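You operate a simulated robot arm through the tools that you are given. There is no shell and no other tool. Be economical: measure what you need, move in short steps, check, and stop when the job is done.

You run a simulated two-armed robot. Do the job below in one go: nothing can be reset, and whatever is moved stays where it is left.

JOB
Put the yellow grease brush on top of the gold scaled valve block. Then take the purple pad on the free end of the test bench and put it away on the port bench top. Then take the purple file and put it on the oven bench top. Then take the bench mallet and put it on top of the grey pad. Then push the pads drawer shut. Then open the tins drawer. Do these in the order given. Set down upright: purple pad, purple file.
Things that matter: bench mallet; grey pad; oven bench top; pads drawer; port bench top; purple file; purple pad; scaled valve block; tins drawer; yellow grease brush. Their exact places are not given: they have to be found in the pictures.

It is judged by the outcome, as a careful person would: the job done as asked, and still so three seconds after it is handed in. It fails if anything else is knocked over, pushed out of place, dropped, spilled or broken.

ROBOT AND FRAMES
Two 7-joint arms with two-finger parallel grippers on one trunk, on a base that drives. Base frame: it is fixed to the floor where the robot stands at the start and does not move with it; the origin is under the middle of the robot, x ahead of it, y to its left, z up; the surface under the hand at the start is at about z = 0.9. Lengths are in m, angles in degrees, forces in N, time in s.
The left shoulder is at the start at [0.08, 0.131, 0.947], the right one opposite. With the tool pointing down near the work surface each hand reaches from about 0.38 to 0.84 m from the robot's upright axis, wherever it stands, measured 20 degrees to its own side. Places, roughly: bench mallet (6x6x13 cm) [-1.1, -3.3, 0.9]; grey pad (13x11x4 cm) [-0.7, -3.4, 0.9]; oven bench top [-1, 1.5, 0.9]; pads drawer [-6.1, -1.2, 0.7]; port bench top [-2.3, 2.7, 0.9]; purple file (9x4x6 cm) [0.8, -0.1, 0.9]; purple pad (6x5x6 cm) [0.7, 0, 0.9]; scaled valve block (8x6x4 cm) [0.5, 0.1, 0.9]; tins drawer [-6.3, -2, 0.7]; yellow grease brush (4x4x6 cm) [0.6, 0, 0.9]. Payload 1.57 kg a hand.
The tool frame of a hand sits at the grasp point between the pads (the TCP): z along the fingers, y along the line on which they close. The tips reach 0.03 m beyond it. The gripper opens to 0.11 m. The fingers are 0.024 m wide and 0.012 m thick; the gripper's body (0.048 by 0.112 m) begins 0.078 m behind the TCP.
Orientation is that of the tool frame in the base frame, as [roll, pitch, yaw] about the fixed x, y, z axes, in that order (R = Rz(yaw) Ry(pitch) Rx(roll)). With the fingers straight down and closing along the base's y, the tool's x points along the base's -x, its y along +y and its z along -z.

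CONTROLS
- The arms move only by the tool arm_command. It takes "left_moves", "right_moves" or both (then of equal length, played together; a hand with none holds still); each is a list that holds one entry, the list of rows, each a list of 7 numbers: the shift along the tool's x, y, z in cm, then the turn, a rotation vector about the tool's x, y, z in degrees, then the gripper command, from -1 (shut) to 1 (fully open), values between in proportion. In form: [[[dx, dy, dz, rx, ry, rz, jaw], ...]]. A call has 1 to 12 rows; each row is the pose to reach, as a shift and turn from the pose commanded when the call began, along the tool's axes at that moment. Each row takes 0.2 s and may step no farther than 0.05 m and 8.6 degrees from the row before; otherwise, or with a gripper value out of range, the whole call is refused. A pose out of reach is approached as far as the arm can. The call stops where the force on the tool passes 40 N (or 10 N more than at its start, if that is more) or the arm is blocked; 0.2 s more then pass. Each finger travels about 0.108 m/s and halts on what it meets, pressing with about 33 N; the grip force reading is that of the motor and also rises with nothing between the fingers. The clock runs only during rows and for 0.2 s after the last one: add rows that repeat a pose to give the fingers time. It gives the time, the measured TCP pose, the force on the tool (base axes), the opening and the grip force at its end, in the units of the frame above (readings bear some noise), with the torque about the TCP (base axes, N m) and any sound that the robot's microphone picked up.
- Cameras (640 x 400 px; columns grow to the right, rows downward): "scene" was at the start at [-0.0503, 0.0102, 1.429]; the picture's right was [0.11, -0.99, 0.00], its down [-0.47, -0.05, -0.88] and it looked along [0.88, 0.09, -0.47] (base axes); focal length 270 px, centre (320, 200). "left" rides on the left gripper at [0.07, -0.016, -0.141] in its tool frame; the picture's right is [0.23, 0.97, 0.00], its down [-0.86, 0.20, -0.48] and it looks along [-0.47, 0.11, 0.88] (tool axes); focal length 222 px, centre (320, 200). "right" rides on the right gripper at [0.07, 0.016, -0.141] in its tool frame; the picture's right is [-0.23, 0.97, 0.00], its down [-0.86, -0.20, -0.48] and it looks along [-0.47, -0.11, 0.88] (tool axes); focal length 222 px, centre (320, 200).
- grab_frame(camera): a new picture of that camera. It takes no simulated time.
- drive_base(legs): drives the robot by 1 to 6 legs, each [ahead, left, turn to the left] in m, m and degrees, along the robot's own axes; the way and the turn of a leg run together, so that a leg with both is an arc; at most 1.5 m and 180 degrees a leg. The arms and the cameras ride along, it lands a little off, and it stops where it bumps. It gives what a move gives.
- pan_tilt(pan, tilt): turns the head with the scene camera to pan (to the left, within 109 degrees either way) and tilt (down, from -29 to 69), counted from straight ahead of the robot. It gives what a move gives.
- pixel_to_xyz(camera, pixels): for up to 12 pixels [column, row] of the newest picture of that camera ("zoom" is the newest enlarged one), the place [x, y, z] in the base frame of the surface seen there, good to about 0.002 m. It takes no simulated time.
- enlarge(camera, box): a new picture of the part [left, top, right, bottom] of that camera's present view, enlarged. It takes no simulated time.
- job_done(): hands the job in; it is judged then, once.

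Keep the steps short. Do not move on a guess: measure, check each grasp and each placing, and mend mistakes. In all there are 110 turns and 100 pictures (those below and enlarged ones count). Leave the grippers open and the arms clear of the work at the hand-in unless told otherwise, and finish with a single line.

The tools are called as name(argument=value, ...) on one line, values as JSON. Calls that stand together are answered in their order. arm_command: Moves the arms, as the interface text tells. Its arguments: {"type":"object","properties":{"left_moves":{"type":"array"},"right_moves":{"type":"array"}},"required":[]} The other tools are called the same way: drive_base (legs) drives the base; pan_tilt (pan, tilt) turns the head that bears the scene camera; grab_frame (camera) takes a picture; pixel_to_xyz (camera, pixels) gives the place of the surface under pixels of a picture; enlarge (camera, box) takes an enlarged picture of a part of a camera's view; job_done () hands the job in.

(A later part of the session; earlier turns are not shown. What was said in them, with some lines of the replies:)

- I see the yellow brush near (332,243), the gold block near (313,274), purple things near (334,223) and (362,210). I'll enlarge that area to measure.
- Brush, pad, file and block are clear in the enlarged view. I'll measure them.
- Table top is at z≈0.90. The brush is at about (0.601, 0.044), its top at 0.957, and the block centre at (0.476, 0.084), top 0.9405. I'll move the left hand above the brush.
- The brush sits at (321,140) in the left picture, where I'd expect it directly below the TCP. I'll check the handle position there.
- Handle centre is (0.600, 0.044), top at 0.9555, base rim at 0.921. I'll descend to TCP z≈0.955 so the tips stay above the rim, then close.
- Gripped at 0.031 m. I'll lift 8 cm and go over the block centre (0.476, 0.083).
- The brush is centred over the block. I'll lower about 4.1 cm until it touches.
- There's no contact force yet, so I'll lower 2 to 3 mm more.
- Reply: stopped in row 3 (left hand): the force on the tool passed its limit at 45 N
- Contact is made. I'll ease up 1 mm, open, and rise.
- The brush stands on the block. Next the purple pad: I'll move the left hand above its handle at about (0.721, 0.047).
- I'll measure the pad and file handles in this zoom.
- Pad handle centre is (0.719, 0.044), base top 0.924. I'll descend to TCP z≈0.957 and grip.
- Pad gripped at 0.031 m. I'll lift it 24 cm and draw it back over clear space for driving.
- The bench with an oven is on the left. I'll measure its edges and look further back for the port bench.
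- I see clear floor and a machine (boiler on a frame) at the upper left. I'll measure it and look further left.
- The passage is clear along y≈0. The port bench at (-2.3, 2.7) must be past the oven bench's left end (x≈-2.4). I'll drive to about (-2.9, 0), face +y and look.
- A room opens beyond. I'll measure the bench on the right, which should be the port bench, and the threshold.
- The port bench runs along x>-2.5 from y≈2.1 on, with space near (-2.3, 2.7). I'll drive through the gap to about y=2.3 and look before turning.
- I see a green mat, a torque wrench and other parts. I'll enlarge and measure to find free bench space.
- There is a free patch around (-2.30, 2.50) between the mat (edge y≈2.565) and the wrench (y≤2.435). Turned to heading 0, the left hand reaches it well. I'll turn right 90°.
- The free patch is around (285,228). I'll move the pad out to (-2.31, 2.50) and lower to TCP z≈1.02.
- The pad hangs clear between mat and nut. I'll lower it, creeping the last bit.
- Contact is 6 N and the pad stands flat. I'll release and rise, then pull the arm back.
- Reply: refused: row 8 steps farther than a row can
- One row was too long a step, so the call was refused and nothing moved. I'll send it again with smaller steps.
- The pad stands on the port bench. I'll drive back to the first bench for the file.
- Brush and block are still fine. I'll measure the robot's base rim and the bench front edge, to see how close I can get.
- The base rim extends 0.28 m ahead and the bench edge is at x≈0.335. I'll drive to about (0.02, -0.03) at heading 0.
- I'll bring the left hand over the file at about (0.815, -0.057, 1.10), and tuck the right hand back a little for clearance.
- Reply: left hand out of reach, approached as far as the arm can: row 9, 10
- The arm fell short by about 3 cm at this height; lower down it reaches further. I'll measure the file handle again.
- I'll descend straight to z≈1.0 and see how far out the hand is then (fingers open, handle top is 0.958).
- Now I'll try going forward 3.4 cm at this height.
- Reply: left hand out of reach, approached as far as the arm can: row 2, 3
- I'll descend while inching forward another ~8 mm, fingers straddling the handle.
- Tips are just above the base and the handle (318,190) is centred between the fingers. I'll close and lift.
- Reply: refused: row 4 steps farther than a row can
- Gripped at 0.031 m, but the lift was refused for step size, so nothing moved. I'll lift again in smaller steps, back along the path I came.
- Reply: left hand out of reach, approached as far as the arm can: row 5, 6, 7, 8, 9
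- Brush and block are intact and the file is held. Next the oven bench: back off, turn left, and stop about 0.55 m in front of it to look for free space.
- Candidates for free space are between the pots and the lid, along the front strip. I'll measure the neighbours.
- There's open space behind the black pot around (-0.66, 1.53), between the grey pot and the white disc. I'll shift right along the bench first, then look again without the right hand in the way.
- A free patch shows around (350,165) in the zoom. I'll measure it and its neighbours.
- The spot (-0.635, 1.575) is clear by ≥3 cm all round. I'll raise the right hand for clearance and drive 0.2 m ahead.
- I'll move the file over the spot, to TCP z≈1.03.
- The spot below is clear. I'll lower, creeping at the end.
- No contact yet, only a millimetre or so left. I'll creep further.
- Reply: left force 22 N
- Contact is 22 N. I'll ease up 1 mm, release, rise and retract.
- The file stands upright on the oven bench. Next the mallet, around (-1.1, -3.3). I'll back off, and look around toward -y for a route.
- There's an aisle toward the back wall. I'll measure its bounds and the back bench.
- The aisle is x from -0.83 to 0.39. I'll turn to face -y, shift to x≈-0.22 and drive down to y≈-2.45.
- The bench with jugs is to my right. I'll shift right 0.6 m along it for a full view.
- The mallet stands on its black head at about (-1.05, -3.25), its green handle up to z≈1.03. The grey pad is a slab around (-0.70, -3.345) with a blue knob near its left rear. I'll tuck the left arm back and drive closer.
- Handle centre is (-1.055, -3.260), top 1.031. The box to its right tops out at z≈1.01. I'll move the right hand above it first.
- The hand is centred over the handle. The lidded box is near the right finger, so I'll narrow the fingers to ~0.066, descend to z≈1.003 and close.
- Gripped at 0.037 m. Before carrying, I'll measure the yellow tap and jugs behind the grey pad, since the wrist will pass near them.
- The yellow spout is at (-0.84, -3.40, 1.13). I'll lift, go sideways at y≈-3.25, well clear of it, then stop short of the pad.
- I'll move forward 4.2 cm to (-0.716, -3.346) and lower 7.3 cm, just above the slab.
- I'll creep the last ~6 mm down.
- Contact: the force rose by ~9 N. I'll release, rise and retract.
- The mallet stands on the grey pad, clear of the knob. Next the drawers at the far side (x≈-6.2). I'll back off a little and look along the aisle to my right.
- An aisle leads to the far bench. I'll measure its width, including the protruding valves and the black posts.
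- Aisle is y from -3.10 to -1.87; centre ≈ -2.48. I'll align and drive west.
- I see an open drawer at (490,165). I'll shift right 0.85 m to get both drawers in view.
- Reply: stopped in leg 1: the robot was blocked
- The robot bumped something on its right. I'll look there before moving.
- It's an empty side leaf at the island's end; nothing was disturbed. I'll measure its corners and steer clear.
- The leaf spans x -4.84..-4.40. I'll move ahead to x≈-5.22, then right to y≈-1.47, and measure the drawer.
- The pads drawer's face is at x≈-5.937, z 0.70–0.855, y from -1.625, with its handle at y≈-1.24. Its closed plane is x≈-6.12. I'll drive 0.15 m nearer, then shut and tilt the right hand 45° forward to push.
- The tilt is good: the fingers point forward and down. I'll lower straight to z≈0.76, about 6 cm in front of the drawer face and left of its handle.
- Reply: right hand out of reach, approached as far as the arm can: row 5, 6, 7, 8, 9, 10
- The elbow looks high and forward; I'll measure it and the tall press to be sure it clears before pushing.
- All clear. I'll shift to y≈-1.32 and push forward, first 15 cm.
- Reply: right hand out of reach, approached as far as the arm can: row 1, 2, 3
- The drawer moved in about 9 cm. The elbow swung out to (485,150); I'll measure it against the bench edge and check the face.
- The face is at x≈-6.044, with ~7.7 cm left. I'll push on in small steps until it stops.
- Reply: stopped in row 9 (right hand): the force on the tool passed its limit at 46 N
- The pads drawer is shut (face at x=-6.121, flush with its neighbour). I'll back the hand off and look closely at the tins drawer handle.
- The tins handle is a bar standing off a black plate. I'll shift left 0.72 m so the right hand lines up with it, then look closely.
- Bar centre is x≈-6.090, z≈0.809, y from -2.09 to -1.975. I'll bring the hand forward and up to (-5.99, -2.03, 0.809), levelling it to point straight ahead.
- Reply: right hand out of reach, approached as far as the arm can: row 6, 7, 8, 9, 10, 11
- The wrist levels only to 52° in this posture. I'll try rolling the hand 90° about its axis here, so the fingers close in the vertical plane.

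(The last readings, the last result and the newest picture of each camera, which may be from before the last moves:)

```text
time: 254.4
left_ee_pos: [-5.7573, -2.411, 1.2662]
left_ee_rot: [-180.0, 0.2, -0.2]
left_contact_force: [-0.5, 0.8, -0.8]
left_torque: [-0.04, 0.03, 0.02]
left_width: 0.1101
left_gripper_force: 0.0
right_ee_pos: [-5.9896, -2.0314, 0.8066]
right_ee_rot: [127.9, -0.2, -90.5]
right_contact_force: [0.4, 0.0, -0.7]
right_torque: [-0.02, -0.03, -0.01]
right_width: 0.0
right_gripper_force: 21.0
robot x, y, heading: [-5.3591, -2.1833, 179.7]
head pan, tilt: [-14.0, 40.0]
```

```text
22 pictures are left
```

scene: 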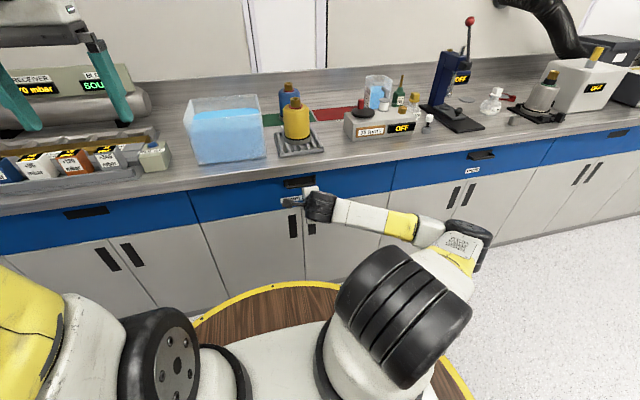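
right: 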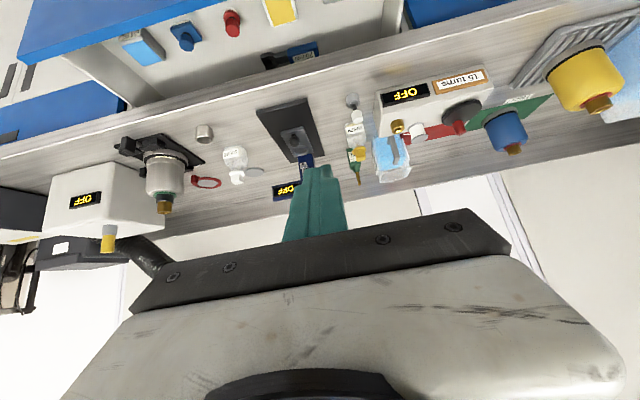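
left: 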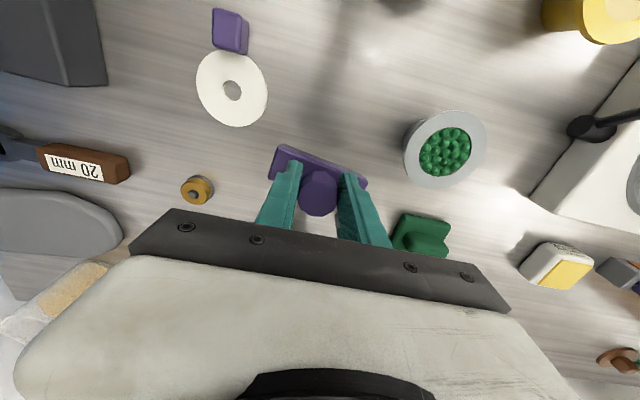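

The roll worked. Now I'll try levelling further by turning about the tool's x.

arm_command(right_moves=[[[0, 0, 0, -7.6, 0, 0, -1], [0, 0, 0, -15.2, 0, 0, -1], [0, 0, 0, -22.8, 0, 0, -1], [0, 0, 0, -30.4, 0, 0, -1], [0, 0, 0, -38, 0, 0, -1], [0, 0, 0, -38, 0, 0, -1]]])

grab_frame(camera="right")

```text
time: 255.8
left_ee_pos: [-5.758, -2.4107, 1.2671]
left_ee_rot: [-179.9, 0.3, -0.2]
left_contact_force: [0.4, -0.7, -0.2]
left_torque: [0.02, 0.03, -0.01]
left_width: 0.1101
left_gripper_force: 0.1
right_ee_pos: [-5.9974, -2.0284, 0.8264]
right_ee_rot: [125.2, -0.1, -90.3]
right_contact_force: [-0.1, -0.3, -0.8]
right_torque: [0.01, 0.04, 0.03]
right_width: 0.0
right_gripper_force: 21.1
right hand out of reach, approached as far as the arm can: row 1, 2, 3, 4, 5, 6
robot x, y, heading: [-5.3563, -2.1794, 179.8]
head pan, tilt: [-14.0, 40.0]
```

```text
21 pictures are left
```

right: 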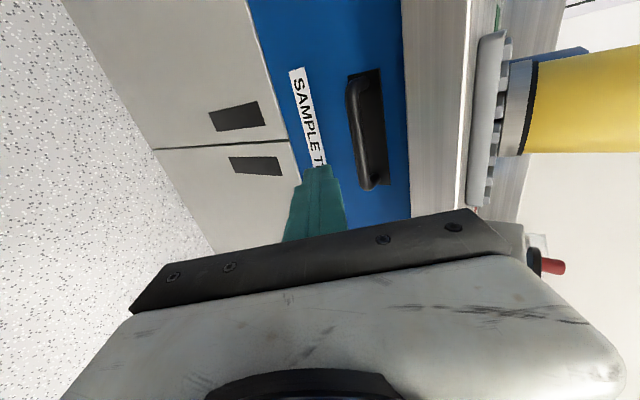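

It stops at about 55° from vertical. That still works: one finger can go behind the bar at a slant and grip it. I'll move to a pre-grasp 4 cm short of the bar along the finger axis, opened to 0.036 m.

arm_command(right_moves=[[[0, 1.3, 1.0, 0, 0, 0, -0.8], [0, 2.6, 2.1, 0, 0, 0, -0.4], [0, 3.85, 3.1, 0, 0, 0, -0.345], [0, 3.85, 3.1, 0, 0, 0, -0.345], [0, 3.85, 3.1, 0, 0, 0, -0.345]]])

grab_frame(camera="right")

enlarge(camera="scene", box=[260, 155, 356, 215])

```text
time: 257.0
left_ee_pos: [-5.7578, -2.4099, 1.2671]
left_ee_rot: [-179.9, 0.2, -0.1]
left_contact_force: [0.3, -0.7, 0.6]
left_torque: [0.02, 0.01, 0.04]
left_width: 0.1099
left_gripper_force: 0.1
right_ee_pos: [-6.0464, -2.028, 0.8387]
right_ee_rot: [125.2, -0.2, -90.3]
right_contact_force: [0.0, -0.2, 0.4]
right_torque: [0.01, 0.01, 0.03]
right_width: 0.036
right_gripper_force: 0.1
robot x, y, heading: [-5.3613, -2.1808, 179.6]
head pan, tilt: [-14.0, 40.0]
```

```text
20 pictures are left
```

right: 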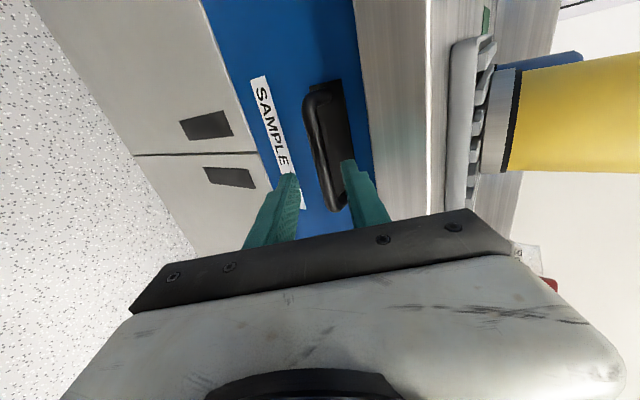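

```text
6.67 times, centred on (308, 185) of scene
```

zoom: 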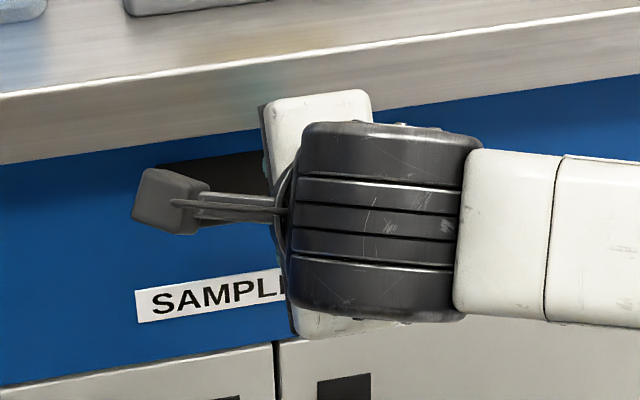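

The bar lies between the fingers. I'll measure it from this camera for fine centring.

pixel_to_xyz(camera="right", pixels=[[314, 160], [318, 160], [322, 160], [326, 160], [322, 178], [326, 178], [330, 178], [334, 178], [310, 130], [318, 130]])

enlarge(camera="right", box=[270, 80, 390, 220])

```text
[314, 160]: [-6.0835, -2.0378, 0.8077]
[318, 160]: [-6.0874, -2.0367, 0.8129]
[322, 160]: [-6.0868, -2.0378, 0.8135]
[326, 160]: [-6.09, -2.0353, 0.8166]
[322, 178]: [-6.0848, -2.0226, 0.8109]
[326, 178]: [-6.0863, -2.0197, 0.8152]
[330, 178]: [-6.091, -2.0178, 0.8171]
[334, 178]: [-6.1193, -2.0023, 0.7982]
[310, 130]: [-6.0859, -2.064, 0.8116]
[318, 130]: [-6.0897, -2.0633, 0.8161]
```

```text
2.86 times, centred on (330, 150) of right
```

zoom: 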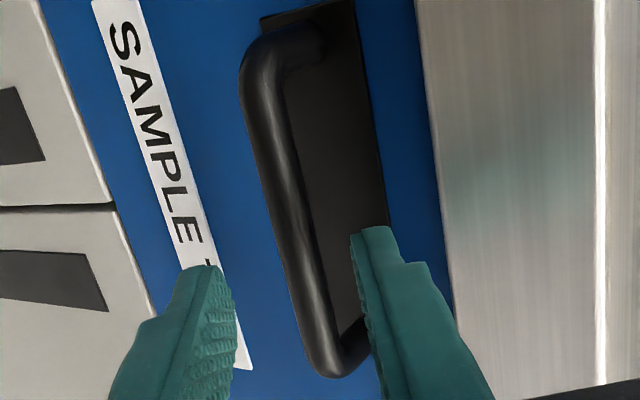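

The bar is 5.35 cm ahead along the fingers and 1 mm off centre. I'll advance 3.8 cm and close.

arm_command(right_moves=[[[0.3, 0.1, 1.3, 0, 0, 0, -0.345], [0.3, 0.1, 2.6, 0, 0, 0, -0.345], [0.3, 0.1, 3.4, 0, 0, 0, -0.345], [0.3, 0.1, 3.8, 0, 0, 0, -0.345], [0.3, 0.1, 3.8, 0, 0, 0, -0.345]]])

enlarge(camera="right", box=[270, 80, 390, 220])

```text
time: 258.2
left_ee_pos: [-5.7568, -2.4109, 1.2679]
left_ee_rot: [-179.9, 0.2, -0.3]
left_contact_force: [-0.4, 0.7, -0.6]
left_torque: [0.0, 0.0, 0.01]
left_width: 0.1103
left_gripper_force: 0.1
right_ee_pos: [-6.0781, -2.0318, 0.8178]
right_ee_rot: [125.2, -0.1, -90.3]
right_contact_force: [0.9, 0.5, 0.1]
right_torque: [-0.02, -0.03, 0.0]
right_width: 0.0362
right_gripper_force: 0.1
robot x, y, heading: [-5.3603, -2.181, 179.8]
head pan, tilt: [-14.0, 40.0]
```

```text
2.86 times, centred on (330, 150) of right
```

zoom: 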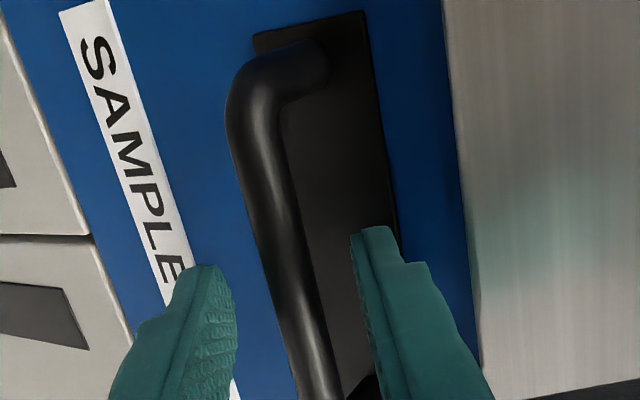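

The bar lies between the fingers with no contact force. I'll close.

arm_command(right_moves=[[[0, 0, 0, 0, 0, 0, -1], [0, 0, 0, 0, 0, 0, -1], [0, 0, 0, 0, 0, 0, -1]]])

```text
time: 259.0
left_ee_pos: [-5.7578, -2.4106, 1.2668]
left_ee_rot: [-180.0, 0.2, -0.3]
left_contact_force: [-0.3, -0.5, -0.9]
left_torque: [-0.02, -0.01, 0.01]
left_width: 0.1102
left_gripper_force: 0.1
right_ee_pos: [-6.0773, -2.0301, 0.8202]
right_ee_rot: [125.2, 0.0, -90.2]
right_contact_force: [-0.9, 0.7, 7.4]
right_torque: [0.28, 0.14, 0.25]
right_width: 0.0129
right_gripper_force: 30.1
robot x, y, heading: [-5.3595, -2.1843, 179.7]
head pan, tilt: [-14.0, 40.0]
```

Gripped the bar (0.013 m). I'll pull by driving straight back 0.1 m and check.

drive_base(legs=[[-0.1, 0, 0]])

grab_frame(camera="scene")

```text
time: 260.2
left_ee_pos: [-5.6546, -2.4106, 1.2683]
left_ee_rot: [-180.0, 0.3, -0.2]
left_contact_force: [0.7, 0.3, 0.0]
left_torque: [-0.02, -0.04, -0.03]
left_width: 0.1098
left_gripper_force: 0.0
right_ee_pos: [-5.975, -2.0314, 0.8201]
right_ee_rot: [125.2, 0.0, -90.5]
right_contact_force: [-1.0, 6.0, 14.8]
right_torque: [0.25, 0.21, 0.29]
right_width: 0.0129
right_gripper_force: 29.7
robot x, y, heading: [-5.2574, -2.1824, 179.8]
head pan, tilt: [-14.0, 40.0]
```

```text
16 pictures are left
```

scene: 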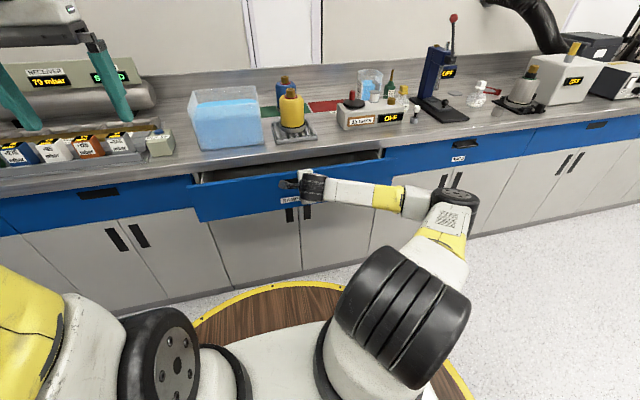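

The drawer follows. I'll pull another 0.13 m.

drive_base(legs=[[-0.13, 0, 0]])

enlarge(camera="scene", box=[160, 110, 480, 260])

```text
time: 261.5
left_ee_pos: [-5.5254, -2.4109, 1.2675]
left_ee_rot: [-179.9, 0.3, -0.4]
left_contact_force: [0.5, -0.9, -0.6]
left_torque: [-0.04, -0.01, 0.05]
left_width: 0.1099
left_gripper_force: 0.1
right_ee_pos: [-5.8436, -2.0309, 0.819]
right_ee_rot: [125.1, 0.0, -90.4]
right_contact_force: [-0.2, 1.1, 4.5]
right_torque: [0.19, 0.06, 0.44]
right_width: 0.013
right_gripper_force: 29.4
robot x, y, heading: [-5.1245, -2.1832, 179.6]
head pan, tilt: [-14.0, 40.0]
```

```text
2.00 times, centred on (320, 185) of scene
```

zoom: 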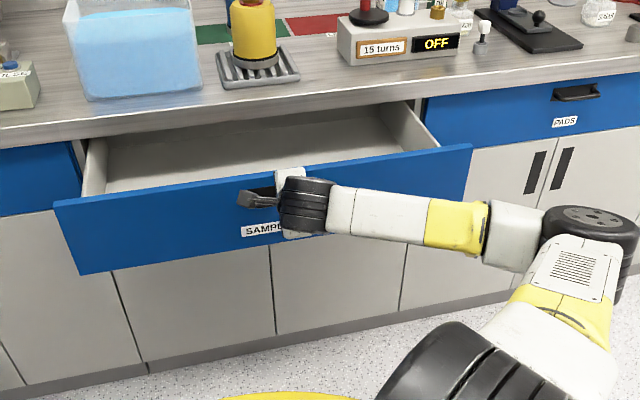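

It's open by 0.235 m and the pads drawer stays shut. I'll pull another 5 cm to be well open, then release the bar and withdraw along the fingers.

drive_base(legs=[[-0.05, 0, 0]])

arm_command(right_moves=[[[0, 0, 0, 0, 0, 0, -0.5], [0, 0, 0, 0, 0, 0, -0.4], [0, 0, 0, 0, 0, 0, -0.4], [0, 0, -1.5, 0, 0, 0, -0.4], [0, 0, -3, 0, 0, 0, -0.4], [0, 0, -4.5, 0, 0, 0, -0.4], [0, 0, -6.5, 0, 0, 0, -0.3]]])

```text
time: 262.4
left_ee_pos: [-5.4747, -2.411, 1.2675]
left_ee_rot: [-179.7, 0.3, -0.3]
left_contact_force: [-0.4, -2.2, 0.1]
left_torque: [-0.02, -0.05, -0.03]
left_width: 0.11
left_gripper_force: 0.1
right_ee_pos: [-5.7947, -2.0305, 0.8196]
right_ee_rot: [125.1, 0.0, -90.5]
right_contact_force: [-0.8, -2.3, 0.2]
right_torque: [0.35, 0.01, 0.33]
right_width: 0.0125
right_gripper_force: 29.3
robot x, y, heading: [-5.0771, -2.1841, 179.7]
head pan, tilt: [-14.0, 40.0]
```

```text
time: 264.0
left_ee_pos: [-5.4751, -2.4119, 1.2656]
left_ee_rot: [-179.9, 0.3, -0.5]
left_contact_force: [-0.1, -0.1, 0.6]
left_torque: [0.0, -0.02, 0.0]
left_width: 0.11
left_gripper_force: 0.1
right_ee_pos: [-5.7416, -2.0308, 0.8576]
right_ee_rot: [125.1, 0.0, -90.3]
right_contact_force: [-0.1, -0.3, -0.5]
right_torque: [-0.01, -0.01, 0.03]
right_width: 0.0385
right_gripper_force: 0.1
robot x, y, heading: [-5.0737, -2.1848, 179.7]
head pan, tilt: [-14.0, 40.0]
```

Released without force. I'll back the base 0.25 m clear, open the gripper, and check the drawers.

drive_base(legs=[[-0.2, 0.0, 0]])

arm_command(right_moves=[[[0, 0, 0, 0, 0, 0, 0.3], [0, 0, 0, 0, 0, 0, 1], [0, 0, 0, 0, 0, 0, 1], [0, 0, 0, 0, 0, 0, 1]]])

grab_frame(camera="scene")

pixel_to_xyz(camera="scene", pixels=[[240, 205], [300, 200], [220, 205], [430, 160], [260, 200], [450, 165]])

```text
time: 265.6
left_ee_pos: [-5.2717, -2.4128, 1.2675]
left_ee_rot: [-179.9, 0.3, -0.4]
left_contact_force: [0.0, -0.3, -0.6]
left_torque: [0.01, -0.01, 0.0]
left_width: 0.1099
left_gripper_force: 0.0
right_ee_pos: [-5.5383, -2.034, 0.8565]
right_ee_rot: [125.1, 0.0, -90.4]
right_contact_force: [0.5, -0.1, 0.0]
right_torque: [0.02, 0.02, 0.0]
right_width: 0.0387
right_gripper_force: 0.1
robot x, y, heading: [-4.8686, -2.1816, 179.8]
head pan, tilt: [-14.0, 40.0]
```

```text
time: 266.6
left_ee_pos: [-5.2726, -2.4141, 1.267]
left_ee_rot: [-179.9, 0.2, -0.4]
left_contact_force: [-0.4, -0.5, 0.4]
left_torque: [-0.01, 0.01, 0.01]
left_width: 0.1102
left_gripper_force: 0.1
right_ee_pos: [-5.5383, -2.0334, 0.8551]
right_ee_rot: [125.1, -0.1, -90.4]
right_contact_force: [0.1, 0.3, -0.4]
right_torque: [0.02, 0.02, 0.02]
right_width: 0.1099
right_gripper_force: 0.1
robot x, y, heading: [-4.8701, -2.1826, 179.5]
head pan, tilt: [-14.0, 40.0]
```

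```text
14 pictures are left
```

scene: 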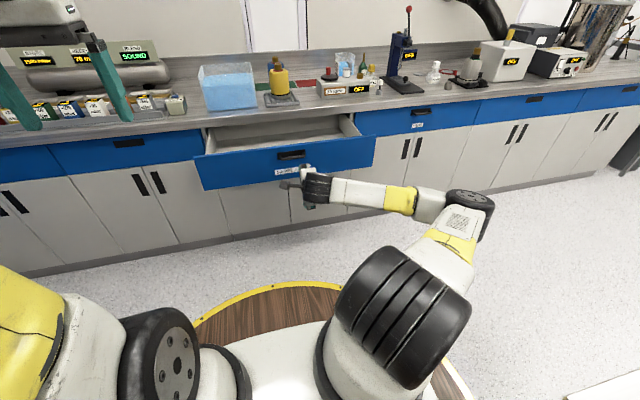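

```text
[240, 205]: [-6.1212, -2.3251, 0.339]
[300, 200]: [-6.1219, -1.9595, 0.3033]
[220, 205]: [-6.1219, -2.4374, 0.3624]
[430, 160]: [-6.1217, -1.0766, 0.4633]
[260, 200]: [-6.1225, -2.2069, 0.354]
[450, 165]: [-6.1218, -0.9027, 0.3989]
```

The tins drawer is open and the pads drawer looks flush. A last measurement of both faces before I hand in.

pixel_to_xyz(camera="scene", pixels=[[240, 175], [350, 155], [380, 125], [450, 118], [500, 112]])

```text
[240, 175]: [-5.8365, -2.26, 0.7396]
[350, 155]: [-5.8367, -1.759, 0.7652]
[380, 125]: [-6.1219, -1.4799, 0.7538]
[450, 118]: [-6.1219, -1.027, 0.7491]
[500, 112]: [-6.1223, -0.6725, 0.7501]
```

The tins drawer face is at x=-5.837, so it is 0.285 m open, and the pads drawer is flush at -6.122. Both grippers are open and clear, so I'll hand in.

job_done()

```text
The job is handed in.
```

All six steps were done in the order given and the job is handed in; the base bumped an empty side leaf at the end of the island bench once, and I saw nothing disturbed.
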